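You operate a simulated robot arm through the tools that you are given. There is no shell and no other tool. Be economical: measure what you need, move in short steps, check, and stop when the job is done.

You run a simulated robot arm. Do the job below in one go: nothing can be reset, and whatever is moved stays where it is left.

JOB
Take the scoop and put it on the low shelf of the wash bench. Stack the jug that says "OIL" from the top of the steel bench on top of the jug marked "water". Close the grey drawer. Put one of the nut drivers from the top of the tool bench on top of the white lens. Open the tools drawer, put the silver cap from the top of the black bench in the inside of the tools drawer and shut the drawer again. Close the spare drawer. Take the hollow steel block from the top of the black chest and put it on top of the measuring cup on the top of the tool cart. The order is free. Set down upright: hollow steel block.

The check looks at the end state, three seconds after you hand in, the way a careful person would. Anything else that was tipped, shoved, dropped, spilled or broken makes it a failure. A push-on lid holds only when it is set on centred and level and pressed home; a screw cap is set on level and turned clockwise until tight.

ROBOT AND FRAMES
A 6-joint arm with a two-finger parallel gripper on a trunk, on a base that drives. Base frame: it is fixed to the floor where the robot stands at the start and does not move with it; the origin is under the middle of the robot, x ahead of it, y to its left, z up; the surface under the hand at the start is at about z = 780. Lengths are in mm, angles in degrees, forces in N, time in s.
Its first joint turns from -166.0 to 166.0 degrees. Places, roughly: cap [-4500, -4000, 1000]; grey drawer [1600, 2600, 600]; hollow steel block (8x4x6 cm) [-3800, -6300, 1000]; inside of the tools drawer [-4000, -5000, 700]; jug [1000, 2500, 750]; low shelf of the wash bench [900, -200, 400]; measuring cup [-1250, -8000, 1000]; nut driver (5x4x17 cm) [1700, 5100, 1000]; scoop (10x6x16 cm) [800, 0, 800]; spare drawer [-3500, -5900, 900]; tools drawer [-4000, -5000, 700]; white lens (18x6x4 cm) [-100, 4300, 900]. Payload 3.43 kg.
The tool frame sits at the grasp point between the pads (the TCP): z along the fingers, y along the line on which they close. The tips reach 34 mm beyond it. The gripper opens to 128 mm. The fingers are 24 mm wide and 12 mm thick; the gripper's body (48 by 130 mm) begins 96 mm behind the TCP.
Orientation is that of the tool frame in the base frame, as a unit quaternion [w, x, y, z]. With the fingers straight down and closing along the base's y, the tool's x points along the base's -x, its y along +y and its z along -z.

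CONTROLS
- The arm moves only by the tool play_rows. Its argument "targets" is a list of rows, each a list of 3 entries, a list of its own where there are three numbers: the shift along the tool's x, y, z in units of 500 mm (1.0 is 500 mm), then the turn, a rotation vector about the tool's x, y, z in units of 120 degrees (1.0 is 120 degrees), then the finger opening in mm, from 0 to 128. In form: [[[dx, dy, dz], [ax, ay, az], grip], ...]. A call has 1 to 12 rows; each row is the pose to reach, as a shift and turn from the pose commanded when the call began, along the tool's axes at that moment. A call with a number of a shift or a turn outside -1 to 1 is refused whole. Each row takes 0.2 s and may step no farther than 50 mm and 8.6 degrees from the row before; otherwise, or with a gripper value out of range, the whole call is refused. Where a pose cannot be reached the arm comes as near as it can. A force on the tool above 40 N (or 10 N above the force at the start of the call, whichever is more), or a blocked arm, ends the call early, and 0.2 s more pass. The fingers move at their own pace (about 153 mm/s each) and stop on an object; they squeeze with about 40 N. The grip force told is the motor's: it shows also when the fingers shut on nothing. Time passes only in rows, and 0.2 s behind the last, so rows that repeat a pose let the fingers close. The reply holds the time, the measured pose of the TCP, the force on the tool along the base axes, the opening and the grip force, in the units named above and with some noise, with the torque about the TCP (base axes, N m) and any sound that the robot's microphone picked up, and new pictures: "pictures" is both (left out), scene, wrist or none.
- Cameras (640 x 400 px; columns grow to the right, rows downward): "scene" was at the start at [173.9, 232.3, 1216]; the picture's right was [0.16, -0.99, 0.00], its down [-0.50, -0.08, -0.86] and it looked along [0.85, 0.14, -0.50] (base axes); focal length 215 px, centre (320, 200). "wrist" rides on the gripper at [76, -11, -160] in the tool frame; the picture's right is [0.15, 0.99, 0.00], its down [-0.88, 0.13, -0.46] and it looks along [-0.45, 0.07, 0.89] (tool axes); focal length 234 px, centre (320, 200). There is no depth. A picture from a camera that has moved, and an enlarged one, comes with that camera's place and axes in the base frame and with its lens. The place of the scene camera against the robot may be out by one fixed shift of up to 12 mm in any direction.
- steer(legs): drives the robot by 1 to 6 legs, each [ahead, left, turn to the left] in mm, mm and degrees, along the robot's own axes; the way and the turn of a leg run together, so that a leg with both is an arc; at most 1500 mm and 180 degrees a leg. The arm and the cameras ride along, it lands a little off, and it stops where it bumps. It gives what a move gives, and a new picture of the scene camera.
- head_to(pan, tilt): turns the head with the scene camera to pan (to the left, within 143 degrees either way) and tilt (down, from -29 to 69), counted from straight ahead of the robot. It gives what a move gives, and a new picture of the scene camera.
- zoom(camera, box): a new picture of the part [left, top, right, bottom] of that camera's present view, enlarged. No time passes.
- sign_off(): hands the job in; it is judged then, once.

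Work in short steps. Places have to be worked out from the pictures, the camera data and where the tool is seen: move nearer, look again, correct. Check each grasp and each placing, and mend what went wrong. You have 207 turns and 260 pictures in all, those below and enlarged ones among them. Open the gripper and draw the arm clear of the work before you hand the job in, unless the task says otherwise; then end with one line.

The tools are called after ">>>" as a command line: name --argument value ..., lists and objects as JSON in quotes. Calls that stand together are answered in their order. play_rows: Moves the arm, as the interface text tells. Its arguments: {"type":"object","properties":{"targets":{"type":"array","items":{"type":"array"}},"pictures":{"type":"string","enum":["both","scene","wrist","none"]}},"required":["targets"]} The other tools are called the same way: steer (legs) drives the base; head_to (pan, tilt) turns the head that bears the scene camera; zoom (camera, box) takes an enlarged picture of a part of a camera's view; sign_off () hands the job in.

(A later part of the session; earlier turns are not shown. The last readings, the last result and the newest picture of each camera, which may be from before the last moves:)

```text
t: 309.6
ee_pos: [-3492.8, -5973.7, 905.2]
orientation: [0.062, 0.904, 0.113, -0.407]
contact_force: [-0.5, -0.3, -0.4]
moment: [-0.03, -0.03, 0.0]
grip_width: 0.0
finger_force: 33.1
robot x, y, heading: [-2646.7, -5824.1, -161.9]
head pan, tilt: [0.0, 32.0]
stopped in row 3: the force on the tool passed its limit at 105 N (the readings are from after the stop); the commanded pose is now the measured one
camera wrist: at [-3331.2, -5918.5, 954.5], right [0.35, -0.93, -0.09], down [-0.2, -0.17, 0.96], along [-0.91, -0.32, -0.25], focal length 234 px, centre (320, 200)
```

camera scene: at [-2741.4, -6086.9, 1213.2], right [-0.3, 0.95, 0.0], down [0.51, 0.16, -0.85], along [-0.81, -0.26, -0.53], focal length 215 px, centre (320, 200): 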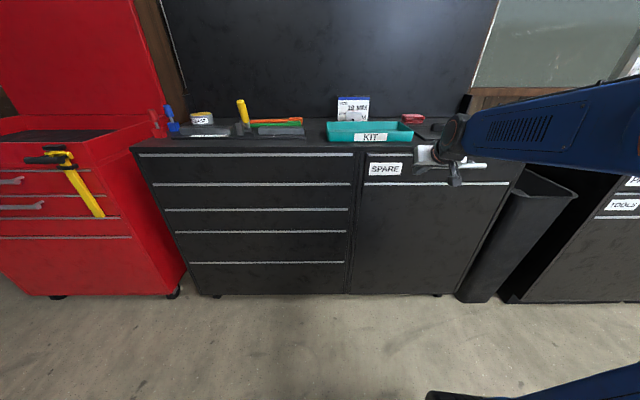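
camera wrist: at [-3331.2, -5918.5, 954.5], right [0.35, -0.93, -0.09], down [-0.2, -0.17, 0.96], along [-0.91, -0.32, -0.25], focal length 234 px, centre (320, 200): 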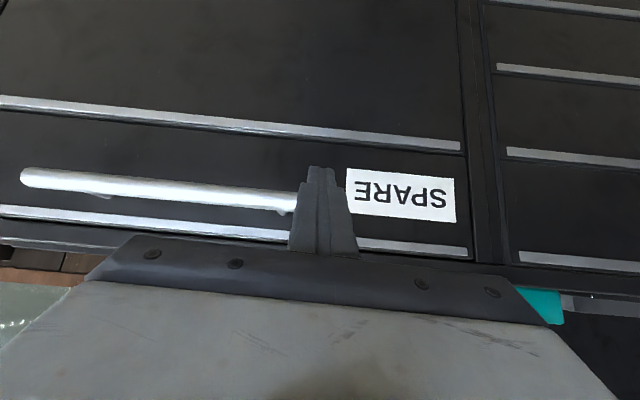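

Drawer is home. Retract and raise to a vertical viewing pose.

>>> play_rows --targets '[[[0.058, 0, -0.069], [0, 0, 0], 20], [[0.1, 0, -0.13], [0, 0, 0], 20], [[0.1, 0, -0.21], [0, 0.05, 0], 20], [[0.1, 0, -0.29], [0, 0.1, 0], 20], [[0.1, 0, -0.37], [0, 0.15, 0], 20], [[0.1, 0, -0.45], [0, 0.2, 0], 20], [[0.1, 0, -0.53], [0, 0.25, 0], 20], [[0.09, 0, -0.61], [0, 0.3, 0], 20], [[0.085, 0, -0.69], [0, 0.35, 0], 20], [[0.082, 0, -0.77], [0, 0.4, 0], 20], [[0.082, 0, -0.845], [0, 0.415, 0], 20]]' --pictures "none"

>>> head_to --pan 10 --tilt 22

>>> zoom --camera "scene" --box '[300, 100, 560, 250]'

```text
t: 312.0
ee_pos: [-3166.5, -5880.6, 1135.0]
orientation: [0.01, 0.991, 0.131, 0.009]
contact_force: [-0.5, 0.4, -0.2]
moment: [-0.01, 0.04, 0.0]
grip_width: 19.8
finger_force: 0.1
out of reach, approached as far as the arm can: row 11
robot x, y, heading: [-2651.8, -5822.9, -162.6]
head pan, tilt: [0.0, 32.0]
```

```text
t: 312.7
ee_pos: [-3168.1, -5880.3, 1136.1]
orientation: [0.009, 0.991, 0.131, 0.008]
contact_force: [1.0, -0.8, -0.2]
moment: [0.01, 0.0, 0.01]
grip_width: 19.9
finger_force: 0.1
robot x, y, heading: [-2647.1, -5824.2, -162.2]
head pan, tilt: [10.0, 22.0]
camera scene: at [-2737.6, -6102.7, 1229.1], right [-0.46, 0.89, 0.0], down [0.33, 0.17, -0.93], along [-0.82, -0.43, -0.38], focal length 215 px, centre (320, 200)
```

scene: 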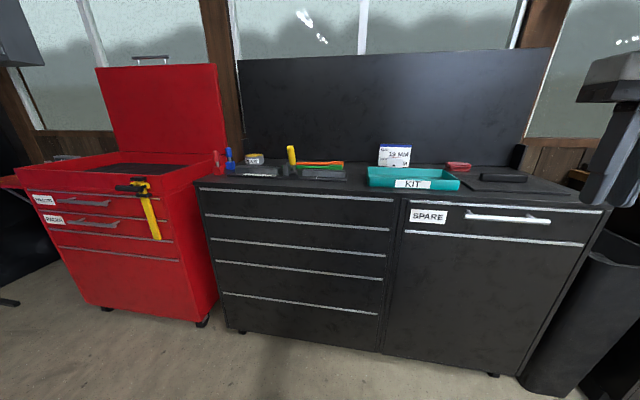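

```text
2.46 times, centred on (430, 175) of scene
camera zoom: at [-2737.6, -6102.7, 1229.1], right [-0.46, 0.89, 0.0], down [0.33, 0.17, -0.93], along [-0.82, -0.43, -0.38], focal length 529 px, centre (49, 262)
```

zoom: 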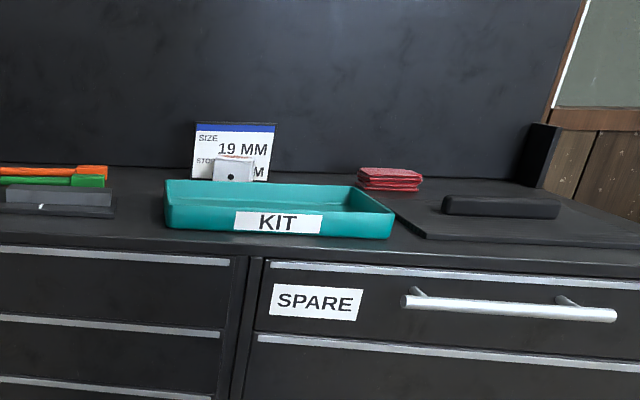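

The hollow steel block is the grey cuboid with a hole behind the KIT tray, in front of the sign. I'll do the cap/tools drawer first: strafe right 800.

>>> steer --legs '[[0, -800, 0]]'

>>> head_to --pan -20 --tilt 22

```text
t: 317.0
ee_pos: [-3408.8, -5118.9, 1133.7]
orientation: [0.009, 0.992, 0.128, 0.009]
contact_force: [1.2, -0.9, 0.3]
moment: [-0.02, 0.01, -0.04]
grip_width: 20.1
finger_force: 0.1
robot x, y, heading: [-2891.3, -5064.1, -162.3]
head pan, tilt: [10.0, 22.0]
camera scene: at [-2980.2, -5341.7, 1229.1], right [-0.46, 0.89, 0.0], down [0.33, 0.17, -0.93], along [-0.82, -0.43, -0.37], focal length 215 px, centre (320, 200)
```

scene: 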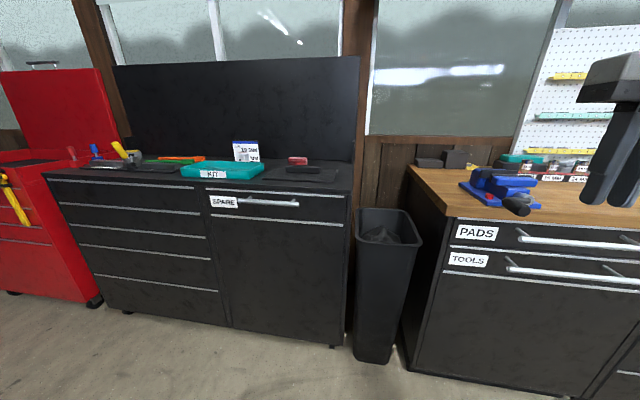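

```text
t: 317.9
ee_pos: [-3409.5, -5119.6, 1132.8]
orientation: [0.01, 0.992, 0.128, 0.009]
contact_force: [-0.1, -0.7, 0.5]
moment: [0.01, -0.03, 0.02]
grip_width: 20.0
finger_force: 0.0
robot x, y, heading: [-2892.7, -5062.8, -162.5]
head pan, tilt: [-20.0, 22.0]
camera scene: at [-2990.6, -5294.9, 1229.1], right [0.04, 1.0, 0.0], down [0.37, -0.02, -0.93], along [-0.93, 0.04, -0.37], focal length 215 px, centre (320, 200)
```

scene: 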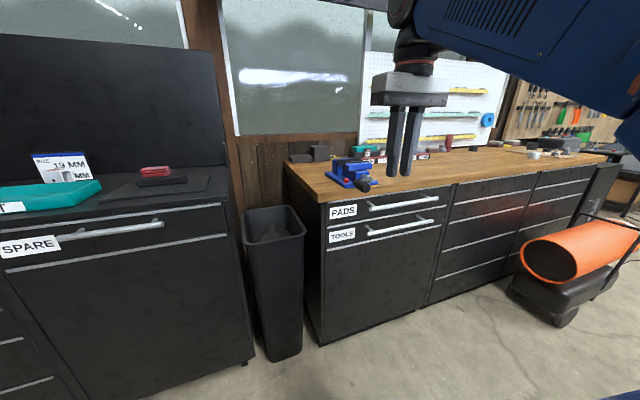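

TOOLS drawer is the second one under PADS. I zoom on the bench top to find the silver cap.

>>> zoom --camera "scene" --box '[440, 120, 620, 210]'

>>> head_to --pan -45 --tilt 15

```text
3.56 times, centred on (530, 165) of scene
camera zoom: at [-2990.6, -5294.9, 1229.1], right [0.04, 1.0, 0.0], down [0.37, -0.02, -0.93], along [-0.93, 0.04, -0.37], focal length 764 px, centre (-427, 324)
```

zoom: 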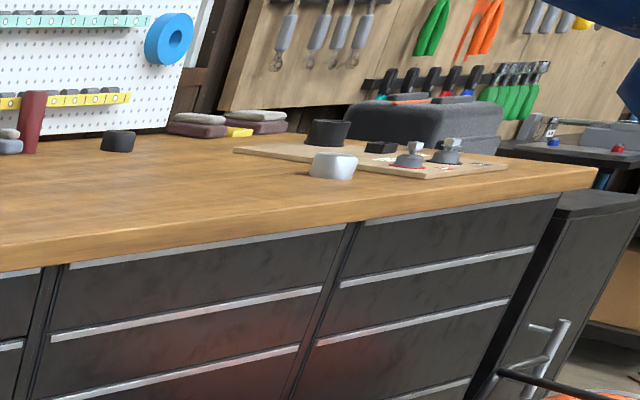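

```text
t: 318.8
ee_pos: [-3409.4, -5118.7, 1135.2]
orientation: [0.01, 0.992, 0.129, 0.008]
contact_force: [0.2, -0.1, 1.1]
moment: [0.0, 0.0, -0.02]
grip_width: 19.8
finger_force: 0.1
robot x, y, heading: [-2892.6, -5059.5, -162.2]
head pan, tilt: [-45.0, 15.0]
camera scene: at [-2980.9, -5255.8, 1240.5], right [0.46, 0.89, 0.0], down [0.23, -0.12, -0.97], along [-0.86, 0.44, -0.26], focal length 215 px, centre (320, 200)
```

scene: 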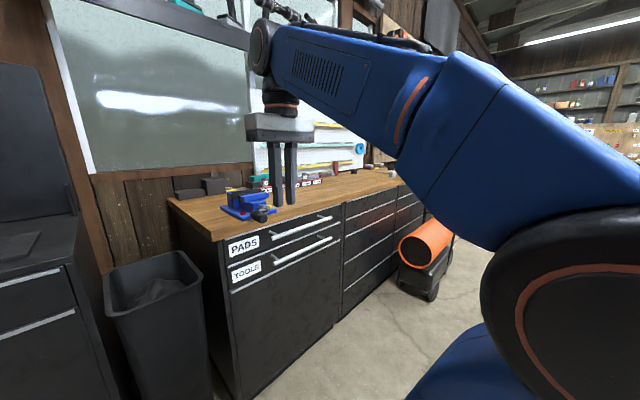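

The silver cap is the silver tapered piece near the front edge of the wooden-topped black bench; an orange heater stands in front further right. Strafe right 1100 and look.

>>> steer --legs '[[0, -550, 0], [0, -550, 0]]'

>>> head_to --pan -20 --tilt 28

```text
t: 324.7
ee_pos: [-3744.1, -4070.9, 1134.9]
orientation: [0.009, 0.991, 0.131, 0.009]
contact_force: [-0.1, -0.8, -0.6]
moment: [0.03, 0.03, -0.03]
grip_width: 20.0
finger_force: 0.1
robot x, y, heading: [-3224.8, -4015.1, -162.1]
head pan, tilt: [-45.0, 15.0]
camera scene: at [-3314.6, -4207.4, 1240.5], right [0.46, 0.89, 0.0], down [0.23, -0.12, -0.97], along [-0.86, 0.44, -0.26], focal length 215 px, centre (320, 200)
```

scene: 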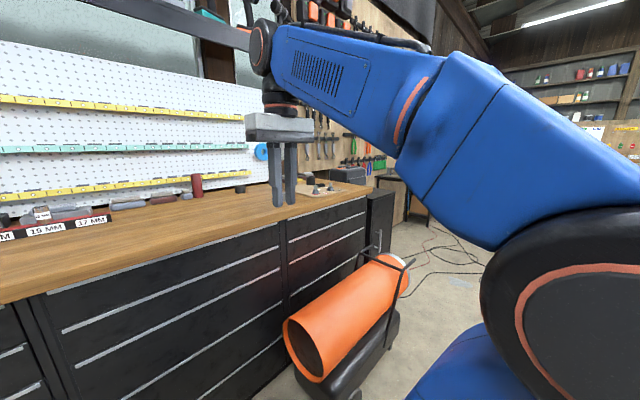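

```text
t: 325.6
ee_pos: [-3743.4, -4072.5, 1134.4]
orientation: [0.01, 0.991, 0.13, 0.008]
contact_force: [0.6, 0.0, -0.3]
moment: [-0.01, 0.04, 0.0]
grip_width: 20.0
finger_force: 0.1
robot x, y, heading: [-3222.4, -4013.4, -162.3]
head pan, tilt: [-20.0, 28.0]
camera scene: at [-3322.7, -4246.5, 1219.5], right [0.04, 1.0, 0.0], down [0.47, -0.02, -0.88], along [-0.88, 0.04, -0.47], focal length 215 px, centre (320, 200)
```

scene: 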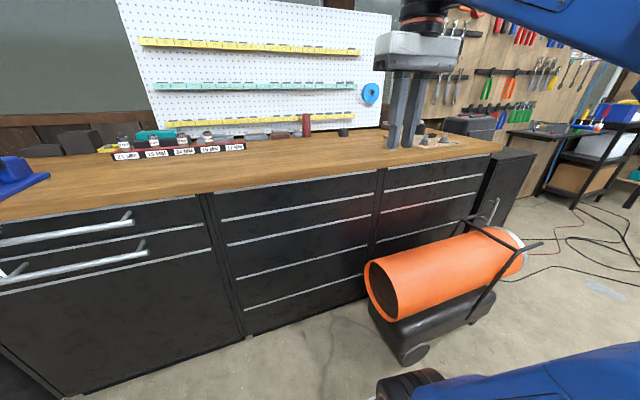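

The gripper hides the cap; check the wrist view and zoom.

>>> play_rows --targets '[[[0, 0.08, 0], [0, 0, 0], 60], [[0, 0.16, 0], [0, 0, 0], 60], [[0, 0.24, 0], [0, 0, 0], 60], [[0, 0.32, 0], [0, 0, 0], 60], [[0, 0.4, 0], [0, 0, 0], 60]]' --pictures "scene"

>>> zoom --camera "scene" --box '[340, 100, 500, 200]'

```text
t: 326.8
ee_pos: [-3690.6, -4265.8, 1138.7]
orientation: [0.01, 0.991, 0.131, 0.009]
contact_force: [1.3, -0.8, 0.4]
moment: [-0.02, 0.07, -0.03]
grip_width: 59.7
finger_force: 0.0
robot x, y, heading: [-3228.4, -4015.8, -162.1]
head pan, tilt: [-20.0, 28.0]
camera scene: at [-3322.6, -4246.3, 1219.5], right [0.04, 1.0, 0.0], down [0.47, -0.02, -0.88], along [-0.88, 0.03, -0.47], focal length 215 px, centre (320, 200)
```

scene: 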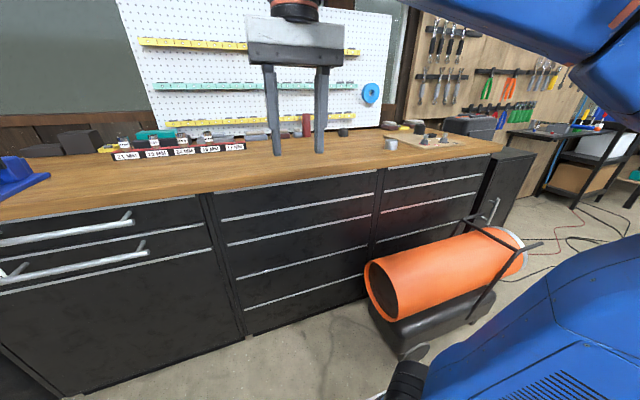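

```text
4.00 times, centred on (420, 150) of scene
camera zoom: at [-3322.6, -4246.3, 1219.5], right [0.04, 1.0, 0.0], down [0.47, -0.02, -0.88], along [-0.88, 0.03, -0.47], focal length 860 px, centre (-80, 400)
```

zoom: 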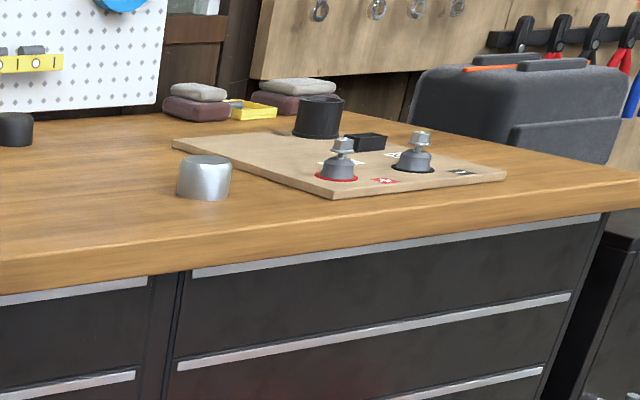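

Silver cap at about (−4324, −3876), ~1 m ahead, 470 right. I shift left 60 and advance 220, keeping clear of the heater.

>>> steer --legs '[[0, 60, 0], [220, 0, 0]]'

>>> head_to --pan -25 --tilt 28

>>> zoom --camera "scene" --box '[320, 90, 500, 200]'

```text
t: 329.1
ee_pos: [-3882.2, -4387.6, 1138.5]
orientation: [0.01, 0.991, 0.13, 0.008]
contact_force: [-0.4, -0.5, 0.4]
moment: [-0.01, -0.02, -0.03]
grip_width: 60.4
finger_force: 0.1
robot x, y, heading: [-3411.6, -4141.3, -162.5]
head pan, tilt: [-20.0, 28.0]
camera scene: at [-3513.2, -4369.7, 1219.5], right [0.04, 1.0, 0.0], down [0.47, -0.02, -0.88], along [-0.88, 0.04, -0.47], focal length 215 px, centre (320, 200)
```

scene: 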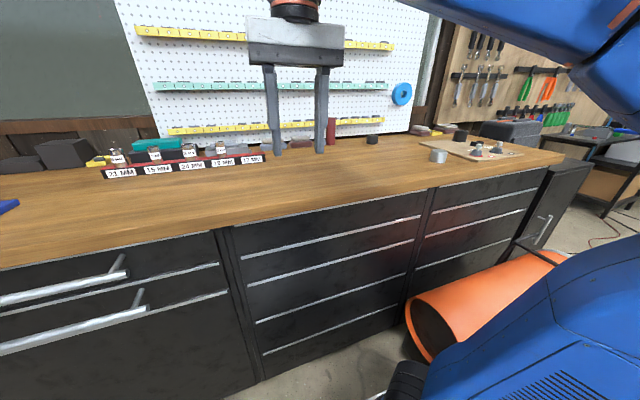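

```text
t: 329.7
ee_pos: [-3883.9, -4389.3, 1138.8]
orientation: [0.01, 0.991, 0.129, 0.009]
contact_force: [0.7, 0.3, 0.2]
moment: [0.01, 0.01, -0.02]
grip_width: 60.0
finger_force: 0.1
robot x, y, heading: [-3416.2, -4137.6, -162.4]
head pan, tilt: [-25.0, 28.0]
camera scene: at [-3512.5, -4361.8, 1219.5], right [0.13, 0.99, 0.0], down [0.47, -0.06, -0.88], along [-0.88, 0.11, -0.47], focal length 215 px, centre (320, 200)
```

scene: 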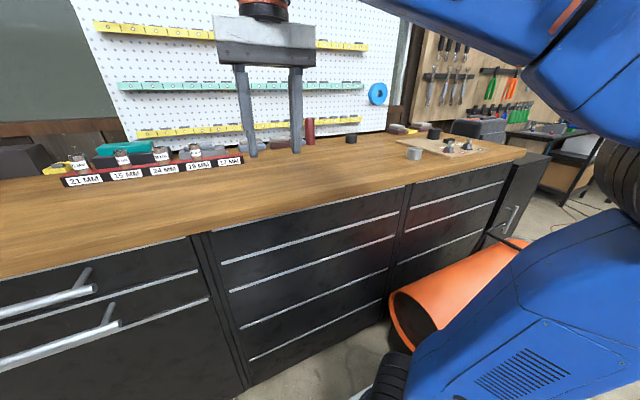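

```text
3.56 times, centred on (410, 145) of scene
camera zoom: at [-3512.5, -4361.8, 1219.5], right [0.13, 0.99, 0.0], down [0.47, -0.06, -0.88], along [-0.88, 0.11, -0.47], focal length 764 px, centre (0, 396)
```

zoom: 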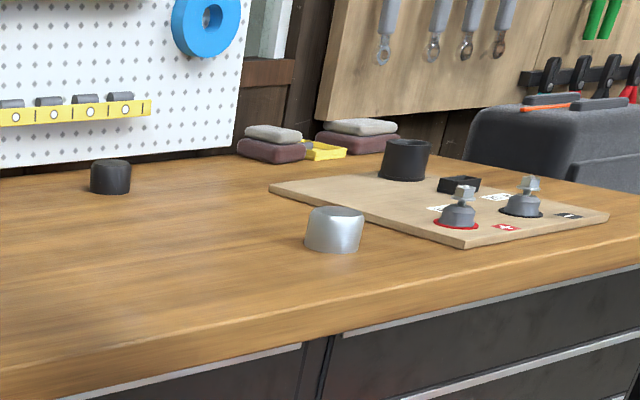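

Triangulated cap base: (−4313, −3879), bench top z ≈ 963. Move the hand over it in two moves at safe height.

>>> play_rows --targets '[[[-0.025, -0.08, 0], [0, 0, 0], 100], [[-0.05, -0.16, 0], [0, 0, 0], 100], [[-0.075, -0.24, 0], [0, 0, 0], 100], [[-0.1, -0.32, 0], [0, 0, 0], 100], [[-0.125, -0.4, 0], [0, 0, 0], 100], [[-0.15, -0.48, 0], [0, 0, 0], 100], [[-0.175, -0.56, 0], [0, 0, 0], 100], [[-0.2, -0.632, 0], [0, 0, 0], 100]]' --pictures "none"

>>> play_rows --targets '[[[-0.04, -0.08, 0], [0, 0, 0], 100], [[-0.08, -0.16, 0], [0, 0, 0], 100], [[-0.12, -0.24, 0], [0, 0, 0], 100], [[-0.16, -0.32, 0], [0, 0, 0], 100], [[-0.2, -0.4, 0.02], [0, 0, 0], 100], [[-0.24, -0.48, 0.04], [0, 0, 0], 100], [[-0.28, -0.55, 0.06], [0, 0, 0], 100], [[-0.31, -0.6, 0.07], [0, 0, 0], 100]]'

```text
t: 331.5
ee_pos: [-4058.7, -4108.6, 1130.9]
orientation: [0.01, 0.992, 0.129, 0.008]
contact_force: [0.8, 0.6, 0.6]
moment: [-0.01, 0.02, 0.02]
grip_width: 100.2
finger_force: 0.1
robot x, y, heading: [-3416.1, -4137.4, -162.4]
head pan, tilt: [-25.0, 28.0]
```

```text
t: 333.3
ee_pos: [-4287.1, -3860.2, 1087.4]
orientation: [0.01, 0.992, 0.129, 0.008]
contact_force: [1.1, -0.4, -0.2]
moment: [0.04, 0.07, 0.0]
grip_width: 100.0
finger_force: 0.2
robot x, y, heading: [-3419.8, -4136.7, -162.4]
head pan, tilt: [-25.0, 28.0]
camera scene: at [-3512.2, -4361.9, 1219.5], right [0.13, 0.99, 0.0], down [0.47, -0.06, -0.88], along [-0.88, 0.11, -0.47], focal length 215 px, centre (320, 200)
camera wrist: at [-4218.7, -3827.5, 1250.2], right [0.4, -0.92, 0.02], down [-0.83, -0.34, 0.45], along [-0.4, -0.19, -0.89], focal length 234 px, centre (320, 200)
```

scene: 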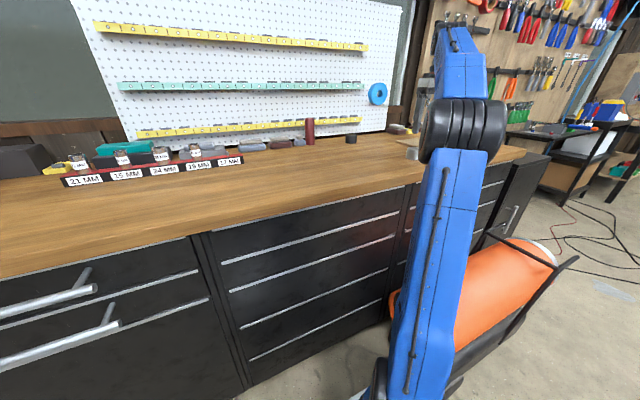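
wrist: 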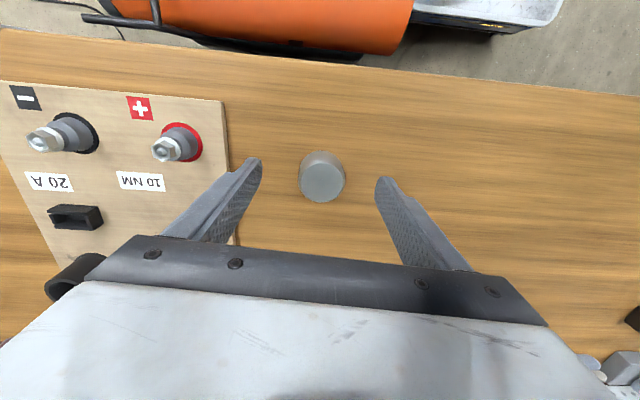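

Cap nearly under the hand, at (−4306, −3873). Align and descend around it.

>>> play_rows --targets '[[[-0.044, 0.013, 0.04], [0, 0, 0], 100], [[-0.044, 0.013, 0.1], [0, 0, 0], 100], [[-0.044, 0.013, 0.15], [0, 0, 0], 100], [[-0.044, 0.013, 0.164], [0, 0, 0], 100], [[-0.044, 0.013, 0.164], [0, 0, 0], 100]]' --pictures "wrist"

```text
t: 334.5
ee_pos: [-4305.4, -3873.2, 1004.2]
orientation: [0.009, 0.992, 0.129, 0.008]
contact_force: [0.3, 1.0, 0.4]
moment: [-0.01, 0.0, 0.01]
grip_width: 99.9
finger_force: 0.1
robot x, y, heading: [-3416.1, -4135.2, -162.5]
head pan, tilt: [-25.0, 28.0]
camera wrist: at [-4237.5, -3840.6, 1167.2], right [0.4, -0.92, 0.02], down [-0.83, -0.34, 0.45], along [-0.4, -0.2, -0.9], focal length 234 px, centre (320, 200)
```

wrist: 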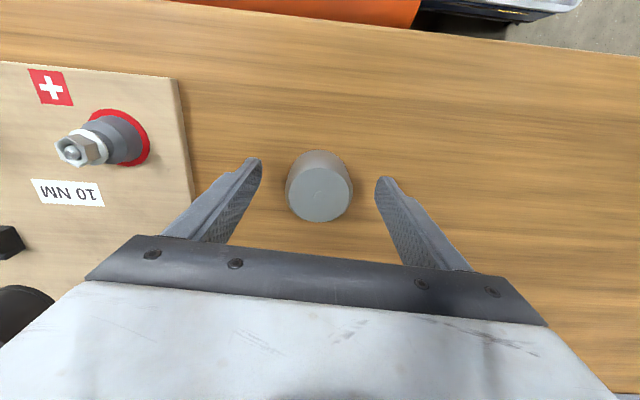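

Cap centered at TCP. Close and lift.

>>> play_rows --targets '[[[0, 0, 0], [0, 0, 0], 20], [[0, 0, 0], [0, 0, 0], 20], [[0, 0, 0], [0, 0, 0], 20], [[0, 0, -0.02], [0, 0, 0], 20], [[0, 0, -0.09], [0, 0, 0], 20], [[0, 0, -0.17], [0, 0, 0], 20], [[0, 0, -0.24], [0, 0, 0], 20]]' --pictures "wrist"

```text
t: 336.1
ee_pos: [-4298.4, -3874.6, 1108.1]
orientation: [0.009, 0.991, 0.13, 0.007]
contact_force: [-0.2, 0.1, -1.3]
moment: [-0.05, -0.09, -0.01]
grip_width: 59.1
finger_force: 40.2
out of reach, approached as far as the arm can: row 7
robot x, y, heading: [-3418.3, -4137.1, -162.5]
head pan, tilt: [-25.0, 28.0]
camera wrist: at [-4231.9, -3842.5, 1270.9], right [0.4, -0.92, 0.02], down [-0.82, -0.35, 0.45], along [-0.4, -0.19, -0.89], focal length 234 px, centre (320, 200)
```

wrist: 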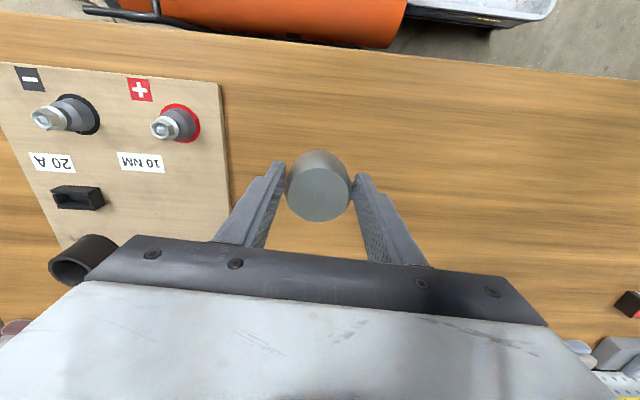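

Held. Since the drawer must be opened first, I'll park the cap on the free bench area closer to the TOOLS drawer, at about (−4100, −4658).

>>> play_rows --targets '[[[-0.005, 0.09, 0], [0, 0, 0], 20], [[-0.01, 0.18, 0], [0, 0, 0], 20], [[-0.015, 0.27, 0], [0, 0, 0], 20], [[-0.02, 0.36, 0], [0, 0, 0], 20], [[-0.025, 0.45, 0], [0, 0, 0], 20], [[-0.03, 0.54, 0], [0, 0, 0], 20], [[-0.035, 0.63, 0], [0, 0, 0], 20], [[-0.04, 0.72, 0], [0, 0, 0], 20], [[-0.047, 0.807, 0], [0, 0, 0], 20]]' --pictures "none"

>>> play_rows --targets '[[[-0.005, 0.09, 0], [0, 0, 0], 20], [[-0.01, 0.18, 0], [0, 0, 0], 20], [[-0.015, 0.27, 0], [0, 0, 0], 20], [[-0.02, 0.36, 0], [0, 0, 0], 20], [[-0.025, 0.45, 0], [0, 0, 0], 20], [[-0.03, 0.54, 0], [0, 0, 0], 20], [[-0.035, 0.63, 0], [0, 0, 0], 20], [[-0.04, 0.72, 0], [0, 0, 0], 20], [[-0.047, 0.807, 0], [0, 0, 0], 20]]'

```text
t: 338.1
ee_pos: [-4218.2, -4269.7, 1115.1]
orientation: [0.009, 0.992, 0.128, 0.008]
contact_force: [-0.8, -0.1, -0.4]
moment: [-0.02, 0.0, 0.0]
grip_width: 59.2
finger_force: 40.4
robot x, y, heading: [-3414.0, -4138.9, -162.5]
head pan, tilt: [-25.0, 28.0]
```

```text
t: 340.1
ee_pos: [-4134.9, -4663.7, 1115.0]
orientation: [0.011, 0.992, 0.129, 0.007]
contact_force: [0.4, 0.8, 0.0]
moment: [-0.04, -0.01, -0.04]
grip_width: 58.8
finger_force: 40.0
out of reach, approached as far as the arm can: row 9
robot x, y, heading: [-3416.2, -4137.1, -162.5]
head pan, tilt: [-25.0, 28.0]
camera scene: at [-3512.6, -4361.5, 1219.5], right [0.13, 0.99, 0.0], down [0.47, -0.06, -0.88], along [-0.88, 0.11, -0.47], focal length 215 px, centre (320, 200)
camera wrist: at [-4066.3, -4630.4, 1277.7], right [0.39, -0.92, 0.03], down [-0.83, -0.34, 0.45], along [-0.4, -0.2, -0.89], focal length 234 px, centre (320, 200)
```

scene: 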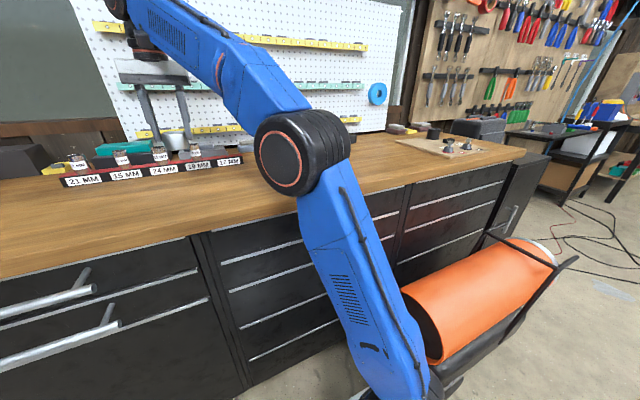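
wrist: 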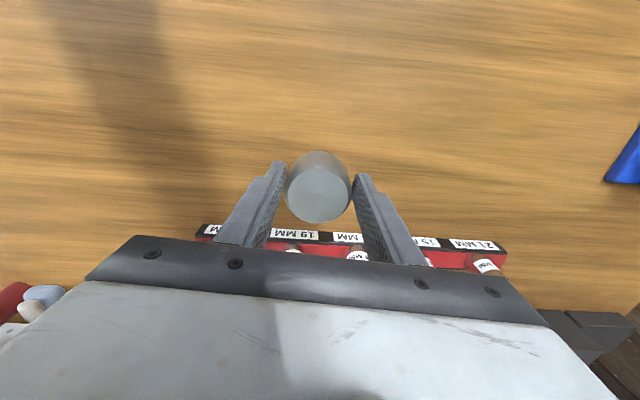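

The bench below is clear; set the cap down 30 mm nearer to me.

>>> play_rows --targets '[[[0.06, 0, 0.08], [0, 0, 0], 20], [[0.06, 0, 0.15], [0, 0, 0], 20], [[0.06, 0, 0.2], [0, 0, 0], 20], [[0.06, 0, 0.216], [0, 0, 0], 20], [[0.06, 0, 0.22], [0, 0, 0], 20]]' --pictures "none"

```text
t: 341.3
ee_pos: [-4103.8, -4656.7, 1005.6]
orientation: [0.01, 0.991, 0.129, 0.009]
contact_force: [0.1, -0.1, -0.3]
moment: [0.01, -0.01, 0.02]
grip_width: 59.1
finger_force: 40.5
robot x, y, heading: [-3414.2, -4135.2, -162.8]
head pan, tilt: [-25.0, 28.0]
```

>>> play_rows --targets '[[[0, 0, 0.003], [0, 0, 0], 20], [[0, 0, 0.003], [0, 0, 0], 66], [[0, 0, 0.003], [0, 0, 0], 80], [[0, 0, 0.003], [0, 0, 0], 100], [[0, 0, -0.06], [0, 0, 0], 100], [[0, 0, -0.14], [0, 0, 0], 100], [[0, 0, -0.22], [0, 0, 0], 100]]' --pictures "wrist"

```text
t: 342.9
ee_pos: [-4106.1, -4655.8, 1116.7]
orientation: [0.009, 0.991, 0.13, 0.009]
contact_force: [-0.2, -0.1, -1.0]
moment: [-0.01, -0.02, 0.0]
grip_width: 100.2
finger_force: 0.0
robot x, y, heading: [-3414.2, -4137.9, -162.6]
head pan, tilt: [-25.0, 28.0]
camera wrist: at [-4038.6, -4623.6, 1279.5], right [0.39, -0.92, 0.02], down [-0.83, -0.34, 0.44], along [-0.4, -0.19, -0.9], focal length 234 px, centre (320, 200)
```

wrist: 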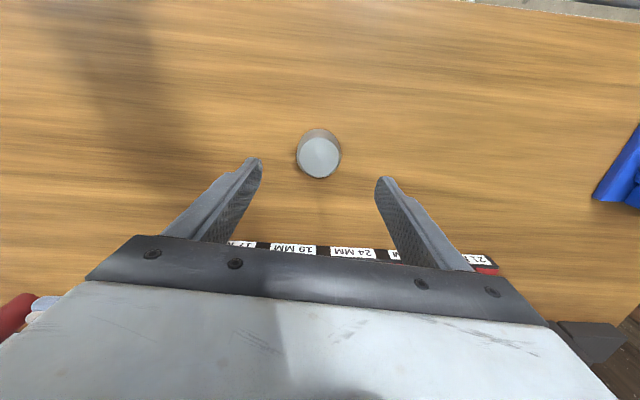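

Cap parked at (−4104, −4657). Back off 200 and strafe left 600 to face the TOOLS drawer.

>>> steer --legs '[[-200, 0, 0], [0, 580, 0]]'

>>> head_to --pan 0 --tilt 30

```text
t: 347.4
ee_pos: [-3736.7, -5147.4, 1116.4]
orientation: [0.009, 0.991, 0.13, 0.009]
contact_force: [-0.5, 0.1, 0.8]
moment: [-0.01, 0.06, 0.07]
grip_width: 100.0
finger_force: 0.1
robot x, y, heading: [-3048.9, -4625.4, -162.5]
head pan, tilt: [-25.0, 28.0]
camera scene: at [-3143.3, -4852.3, 1219.5], right [0.13, 0.99, 0.0], down [0.47, -0.06, -0.88], along [-0.88, 0.11, -0.47], focal length 215 px, centre (320, 200)
```

scene: 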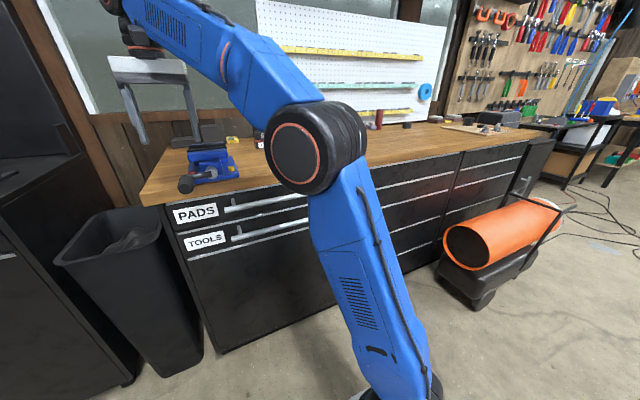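

```text
t: 348.3
ee_pos: [-3736.4, -5147.5, 1116.3]
orientation: [0.01, 0.991, 0.13, 0.008]
contact_force: [-0.3, -0.6, 0.2]
moment: [0.02, 0.01, 0.01]
grip_width: 100.0
finger_force: 0.1
robot x, y, heading: [-3048.7, -4627.9, -162.3]
head pan, tilt: [0.0, 30.0]
camera scene: at [-3139.0, -4891.3, 1216.3], right [-0.3, 0.95, 0.0], down [0.48, 0.15, -0.87], along [-0.83, -0.26, -0.5], focal length 215 px, centre (320, 200)
```

scene: 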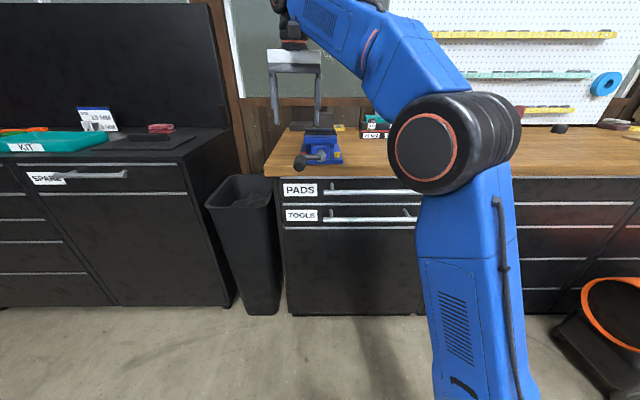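

>>> zoom --camera "scene" --box '[260, 165, 430, 245]'

```text
3.76 times, centred on (345, 205) of scene
camera zoom: at [-3139.0, -4891.3, 1216.3], right [-0.3, 0.95, 0.0], down [0.48, 0.15, -0.87], along [-0.83, -0.26, -0.5], focal length 809 px, centre (226, 181)
```

zoom: 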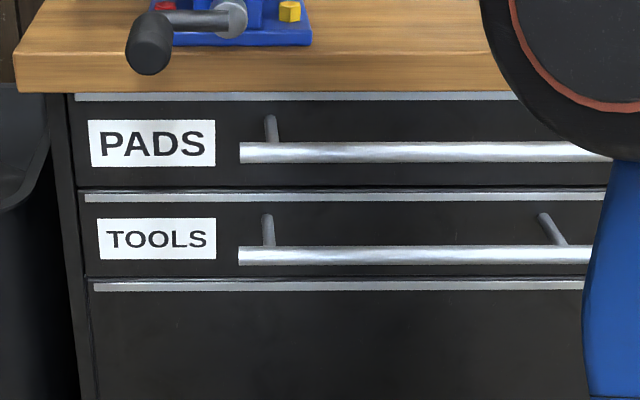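

The TOOLS bar handle is at about z 810, 741 ahead. I'll grip the bar with the hand rolled 90° and pitched 30° below horizontal. Back off 100 first, then orient.

>>> steer --legs '[[-100, 0, 0]]'

>>> play_rows --targets '[[[0.048, -0.055, 0.029], [0, -0.0625, 0], 50], [[0.096, -0.11, 0.058], [0, -0.125, 0], 50], [[0.145, -0.165, 0.087], [0, -0.1875, 0], 50], [[0.193, -0.22, 0.116], [0, -0.25, 0], 50], [[0.241, -0.275, 0.145], [0, -0.3125, 0], 50], [[0.29, -0.33, 0.174], [0, -0.375, 0], 50], [[0.338, -0.385, 0.203], [0, -0.4375, 0], 50], [[0.386, -0.44, 0.232], [0, -0.5, 0], 50]]' --pictures "none"

```text
t: 349.5
ee_pos: [-3640.7, -5115.7, 1115.9]
orientation: [0.01, 0.991, 0.129, 0.01]
contact_force: [-0.4, 0.2, 0.2]
moment: [0.01, -0.01, 0.01]
grip_width: 100.1
finger_force: 0.0
robot x, y, heading: [-2954.9, -4597.1, -162.4]
head pan, tilt: [0.0, 30.0]
camera scene: at [-3043.0, -4860.7, 1216.3], right [-0.3, 0.95, 0.0], down [0.48, 0.15, -0.87], along [-0.82, -0.26, -0.5], focal length 215 px, centre (320, 200)
```

scene: 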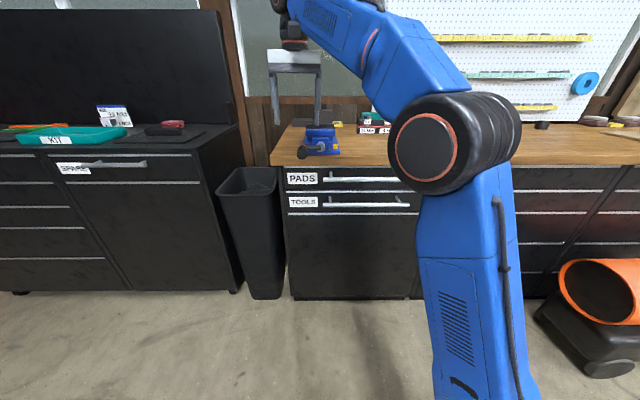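

```text
t: 351.3
ee_pos: [-3509.5, -4856.3, 998.5]
orientation: [0.073, 0.863, 0.108, -0.489]
contact_force: [-0.3, -0.6, -0.2]
moment: [0.04, 0.02, -0.03]
grip_width: 49.7
finger_force: 0.1
robot x, y, heading: [-2951.9, -4600.5, -162.3]
head pan, tilt: [0.0, 30.0]
```

Now roll 90° while lowering to z≈840 and advancing a little.

>>> play_rows --targets '[[[0.0175, 0, 0.022], [0, 0, 0.0625], 50], [[0.035, 0, 0.044], [0, 0, 0.125], 50], [[0.0525, 0, 0.066], [0, 0, 0.1875], 50], [[0.07, 0, 0.088], [0, 0, 0.25], 50], [[0.0875, 0, 0.11], [0, 0, 0.3125], 50], [[0.105, 0, 0.133], [0, 0, 0.375], 50], [[0.1225, 0, 0.155], [0, 0, 0.4375], 50], [[0.14, 0, 0.177], [0, 0, 0.5], 50], [[0.1575, 0, 0.2], [0, 0, 0.5625], 50], [[0.175, 0, 0.222], [0, 0, 0.625], 50], [[0.1925, 0, 0.244], [0, 0, 0.6875], 50], [[0.21, 0, 0.266], [0, 0, 0.75], 50]]'

```text
t: 353.9
ee_pos: [-3572.8, -4858.7, 860.4]
orientation: [0.393, 0.691, -0.534, -0.289]
contact_force: [0.1, 0.3, 0.3]
moment: [-0.01, 0.0, -0.02]
grip_width: 50.2
finger_force: 0.1
out of reach, approached as far as the arm can: row 12
robot x, y, heading: [-2951.5, -4601.9, -162.5]
head pan, tilt: [0.0, 30.0]
camera scene: at [-3042.9, -4860.6, 1216.3], right [-0.3, 0.95, 0.0], down [0.48, 0.15, -0.87], along [-0.82, -0.26, -0.5], focal length 215 px, centre (320, 200)
camera wrist: at [-3416.6, -4893.1, 937.4], right [-0.47, -0.26, 0.85], down [0.07, 0.94, 0.33], along [-0.88, 0.22, -0.42], focal length 234 px, centre (320, 200)
```

scene: 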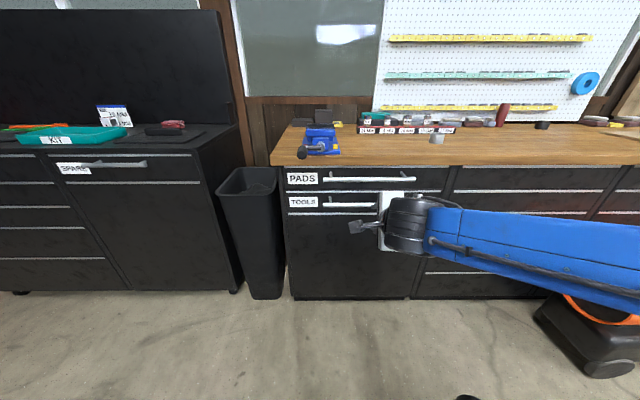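
wrist: 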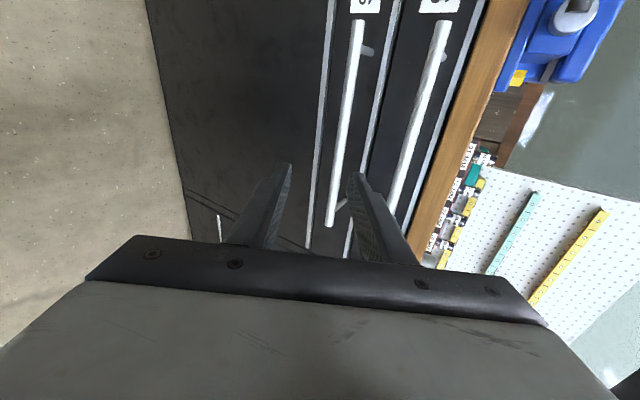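

The bar is visible between the finger lines; by the wrist view its z≈800. Advance to just before it on the approach axis and check.

>>> play_rows --targets '[[[0, 0.025, 0.06], [0, 0, 0], 56], [[0, 0.05, 0.12], [0, 0, 0], 56], [[0, 0.074, 0.178], [0, 0, 0], 56], [[0, 0.074, 0.178], [0, 0, 0], 56]]'

>>> zoom --camera "scene" --box '[270, 160, 470, 270]'

```text
t: 354.9
ee_pos: [-3666.6, -4877.3, 857.6]
orientation: [0.395, 0.689, -0.534, -0.291]
contact_force: [-0.4, 0.6, 0.4]
moment: [-0.02, -0.03, 0.01]
grip_width: 56.1
finger_force: 0.0
out of reach, approached as far as the arm can: row 1, 2, 3, 4
robot x, y, heading: [-2949.4, -4599.2, -162.3]
head pan, tilt: [0.0, 30.0]
camera scene: at [-3043.0, -4860.5, 1216.3], right [-0.3, 0.95, 0.0], down [0.48, 0.15, -0.87], along [-0.82, -0.26, -0.5], focal length 215 px, centre (320, 200)
camera wrist: at [-3510.3, -4912.4, 934.5], right [-0.46, -0.26, 0.85], down [0.08, 0.94, 0.33], along [-0.88, 0.22, -0.42], focal length 234 px, centre (320, 200)
```

scene: 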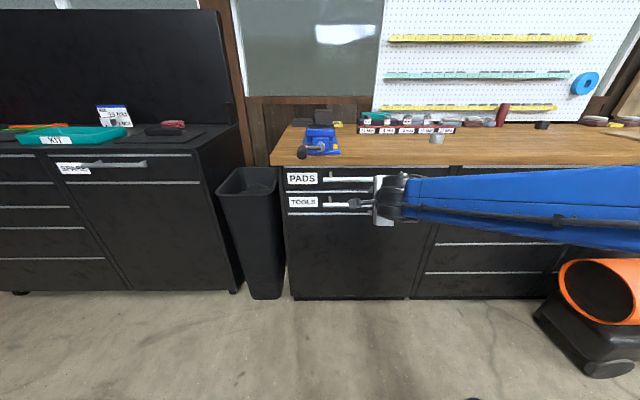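
wrist: 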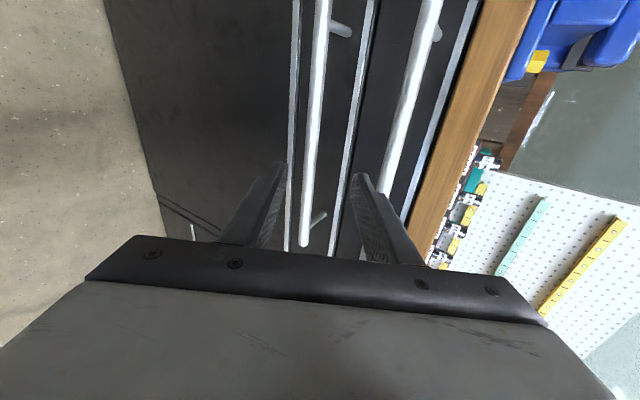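

```text
3.20 times, centred on (370, 215) of scene
camera zoom: at [-3043.0, -4860.5, 1216.3], right [-0.3, 0.95, 0.0], down [0.48, 0.15, -0.87], along [-0.82, -0.26, -0.5], focal length 688 px, centre (160, 152)
```

zoom: 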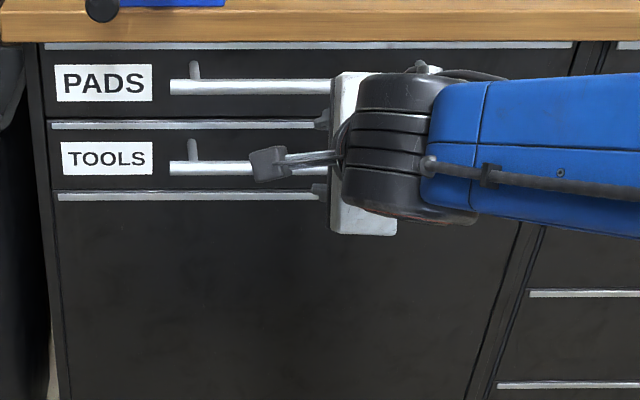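

The bar lies between the fingers' lines but the arm resists going lower at this pitch. I pitch the hand 12° more downward, which eases the low reach.

>>> play_rows --targets '[[[0, 0, 0], [0.05, 0, 0], 56], [[0, 0, 0], [0.1, 0, 0], 56], [[0, 0, 0], [0.1, 0, 0], 56]]' --pictures "wrist"

```text
t: 355.7
ee_pos: [-3666.9, -4878.0, 856.5]
orientation: [0.323, 0.724, -0.562, -0.236]
contact_force: [-0.6, -1.3, -0.6]
moment: [0.0, -0.06, 0.02]
grip_width: 56.2
finger_force: 0.1
robot x, y, heading: [-2950.9, -4595.2, -162.0]
head pan, tilt: [0.0, 30.0]
camera wrist: at [-3527.3, -4917.2, 960.8], right [-0.62, -0.3, 0.73], down [0.01, 0.92, 0.39], along [-0.79, 0.24, -0.57], focal length 234 px, centre (320, 200)
```

wrist: 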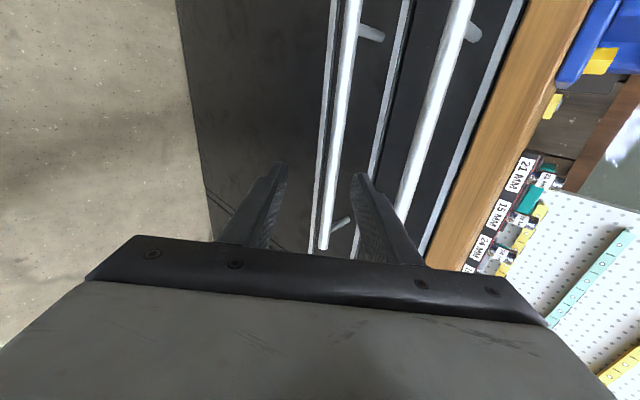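

Good. The bar is slightly above the mid-line; advance with a small correction.

>>> play_rows --targets '[[[0, 0.01, 0.05], [0, 0, 0], 60], [[0, 0.018, 0.1], [0, 0, 0], 60], [[0, 0.018, 0.1], [0, 0, 0], 60]]' --pictures "wrist"

```text
t: 356.5
ee_pos: [-3707.6, -4888.2, 829.7]
orientation: [0.323, 0.724, -0.562, -0.236]
contact_force: [0.6, -0.4, -0.1]
moment: [0.04, -0.03, 0.01]
grip_width: 60.1
finger_force: 0.0
robot x, y, heading: [-2952.3, -4597.1, -162.1]
head pan, tilt: [0.0, 30.0]
camera wrist: at [-3567.8, -4928.5, 933.3], right [-0.62, -0.3, 0.73], down [0.01, 0.92, 0.39], along [-0.79, 0.24, -0.57], focal length 234 px, centre (320, 200)
```

wrist: 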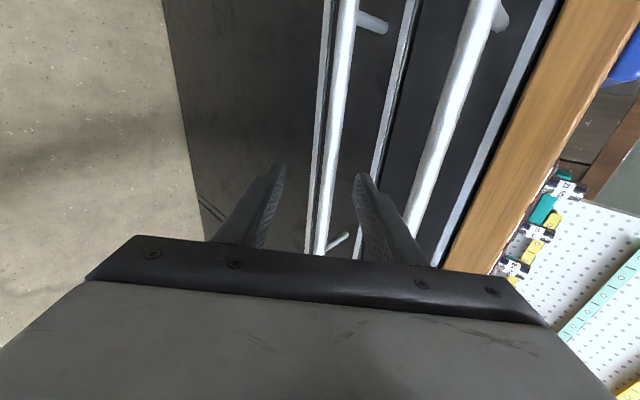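

On axis. Advance the last 28 mm and close on the bar.

>>> play_rows --targets '[[[0, 0.005, 0.03], [0, 0, 0], 60], [[0, 0.008, 0.056], [0, 0, 0], 60], [[0, 0.008, 0.056], [0, 0, 0], 10], [[0, 0.008, 0.056], [0, 0, 0], 10], [[0, 0.008, 0.056], [0, 0, 0], 10]]' --pictures "wrist"

```text
t: 357.7
ee_pos: [-3730.6, -4895.1, 815.4]
orientation: [0.324, 0.724, -0.561, -0.237]
contact_force: [0.7, -0.4, -0.3]
moment: [-0.03, 0.01, 0.02]
grip_width: 9.9
finger_force: 0.1
robot x, y, heading: [-2952.5, -4596.5, -162.2]
head pan, tilt: [0.0, 30.0]
camera wrist: at [-3590.2, -4934.8, 917.5], right [-0.62, -0.3, 0.73], down [0.01, 0.92, 0.39], along [-0.79, 0.24, -0.57], focal length 234 px, centre (320, 200)
```

wrist: 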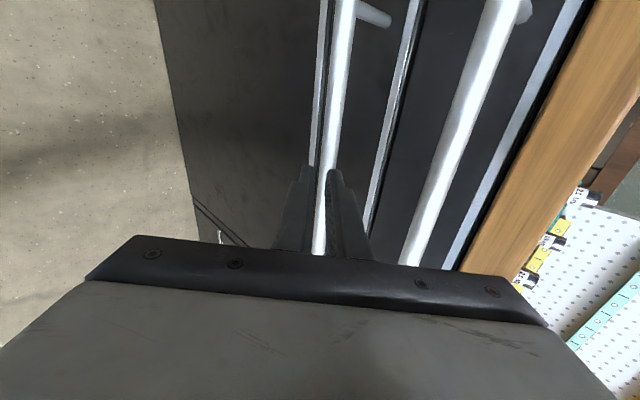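

The bar seems to run between the fingers, thinner than 10 mm; close fully to squeeze.

>>> play_rows --targets '[[[0, 0, 0], [0, 0, 0], 0], [[0, 0, 0], [0, 0, 0], 0]]' --pictures "none"

>>> zoom --camera "wrist" --box '[250, 130, 400, 260]'

```text
t: 358.3
ee_pos: [-3730.8, -4895.4, 812.3]
orientation: [0.324, 0.724, -0.562, -0.236]
contact_force: [-0.2, 0.0, 0.5]
moment: [-0.02, 0.02, 0.01]
grip_width: 0.0
finger_force: 32.7
robot x, y, heading: [-2952.6, -4601.2, -162.2]
head pan, tilt: [0.0, 30.0]
```

```text
3.08 times, centred on (325, 195) of wrist
camera zoom: at [-3590.2, -4934.8, 917.5], right [-0.62, -0.3, 0.73], down [0.01, 0.92, 0.39], along [-0.79, 0.24, -0.57], focal length 720 px, centre (305, 215)
```

zoom: 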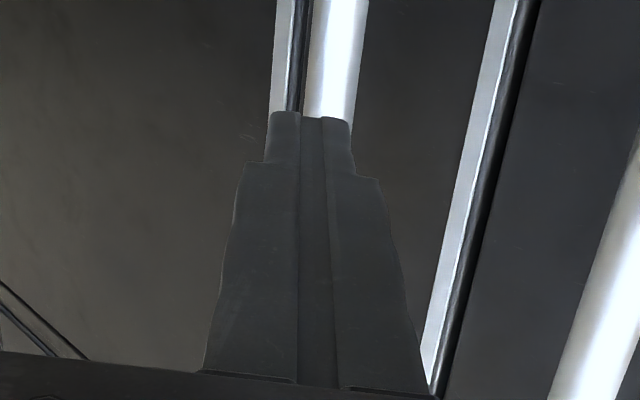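

Missed: the bar is still beyond the tips (at ahead ≈885, z≈777). Reopen, advance 55 mm more and close again.

>>> play_rows --targets '[[[0, 0, -0.03], [0, 0, 0], 60], [[0, 0, -0.03], [0, 0, 0], 60], [[0, 0.01, 0.03], [0, 0, 0], 60], [[0, 0.018, 0.08], [0, 0, 0], 60], [[0, 0.018, 0.11], [0, 0, 0], 60], [[0, 0.018, 0.11], [0, 0, 0], 60]]' --pictures "wrist"

```text
t: 359.7
ee_pos: [-3775.2, -4907.3, 782.2]
orientation: [0.323, 0.724, -0.562, -0.237]
contact_force: [0.9, 0.0, 1.4]
moment: [0.03, -0.02, -0.01]
grip_width: 60.1
finger_force: 0.0
robot x, y, heading: [-2950.7, -4597.4, -162.7]
head pan, tilt: [0.0, 30.0]
camera wrist: at [-3635.5, -4947.2, 886.4], right [-0.62, -0.3, 0.73], down [0.01, 0.92, 0.39], along [-0.79, 0.24, -0.57], focal length 234 px, centre (320, 200)
```

wrist: 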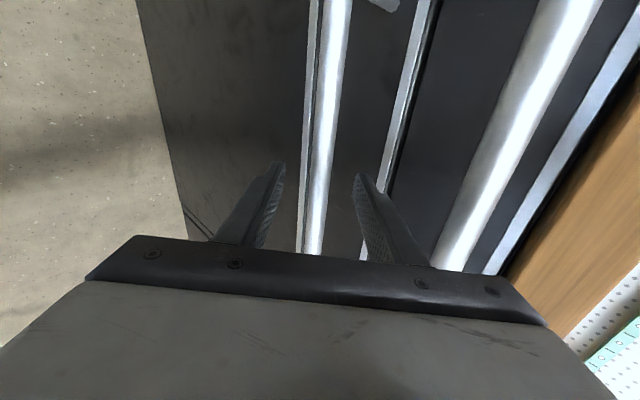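

>>> play_rows --targets '[[[0, 0, 0], [0, 0, 0], 0], [[0, 0, 0], [0, 0, 0], 0], [[0, 0, 0], [0, 0, 0], 0]]' --pictures "wrist"

```text
t: 360.5
ee_pos: [-3774.8, -4907.9, 782.1]
orientation: [0.323, 0.724, -0.562, -0.235]
contact_force: [0.5, 0.9, -1.4]
moment: [0.9, 0.24, 0.78]
grip_width: 18.7
finger_force: 44.9
robot x, y, heading: [-2950.5, -4598.6, -162.3]
head pan, tilt: [0.0, 30.0]
camera wrist: at [-3635.3, -4947.3, 886.3], right [-0.62, -0.3, 0.73], down [0.01, 0.92, 0.39], along [-0.79, 0.24, -0.57], focal length 234 px, centre (320, 200)
```

wrist: 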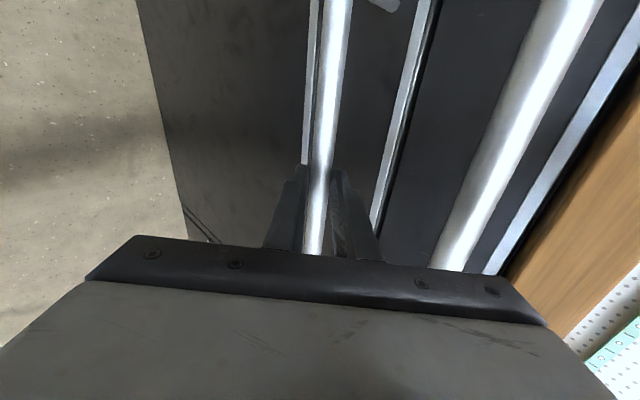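

Gripped the bar (18.7 mm). Pull the drawer open by driving back 250.

>>> steer --legs '[[-250, 0, 0]]'

>>> head_to --pan 15 --tilt 35

```text
t: 362.3
ee_pos: [-3535.9, -4829.6, 781.1]
orientation: [0.322, 0.724, -0.563, -0.236]
contact_force: [-5.2, 16.5, -0.6]
moment: [1.39, 0.49, 0.13]
grip_width: 18.9
finger_force: 45.1
robot x, y, heading: [-2712.5, -4519.1, -162.5]
head pan, tilt: [0.0, 30.0]
camera scene: at [-2803.6, -4783.7, 1216.4], right [-0.3, 0.95, 0.0], down [0.48, 0.15, -0.87], along [-0.83, -0.26, -0.5], focal length 215 px, centre (320, 200)
```

scene: 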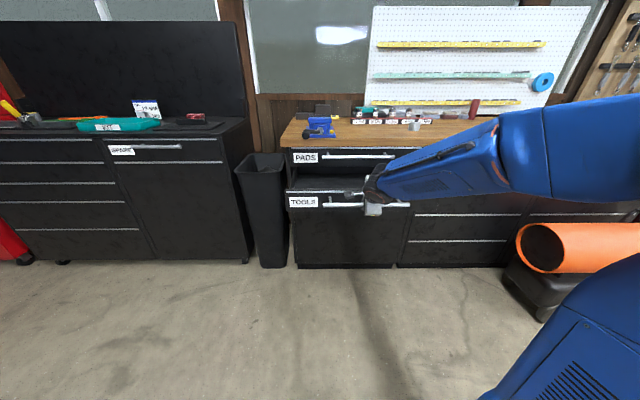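

```text
t: 363.1
ee_pos: [-3535.4, -4829.2, 782.5]
orientation: [0.322, 0.724, -0.563, -0.236]
contact_force: [-1.3, 2.9, -0.7]
moment: [0.93, 0.28, 0.67]
grip_width: 19.0
finger_force: 44.5
robot x, y, heading: [-2711.5, -4520.9, -162.1]
head pan, tilt: [15.0, 35.0]
camera scene: at [-2791.5, -4804.0, 1208.6], right [-0.54, 0.84, 0.0], down [0.48, 0.31, -0.82], along [-0.69, -0.44, -0.57], focal length 215 px, centre (320, 200)
```

scene: 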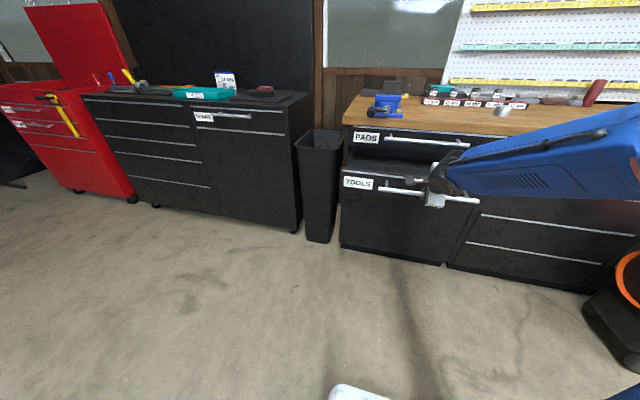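

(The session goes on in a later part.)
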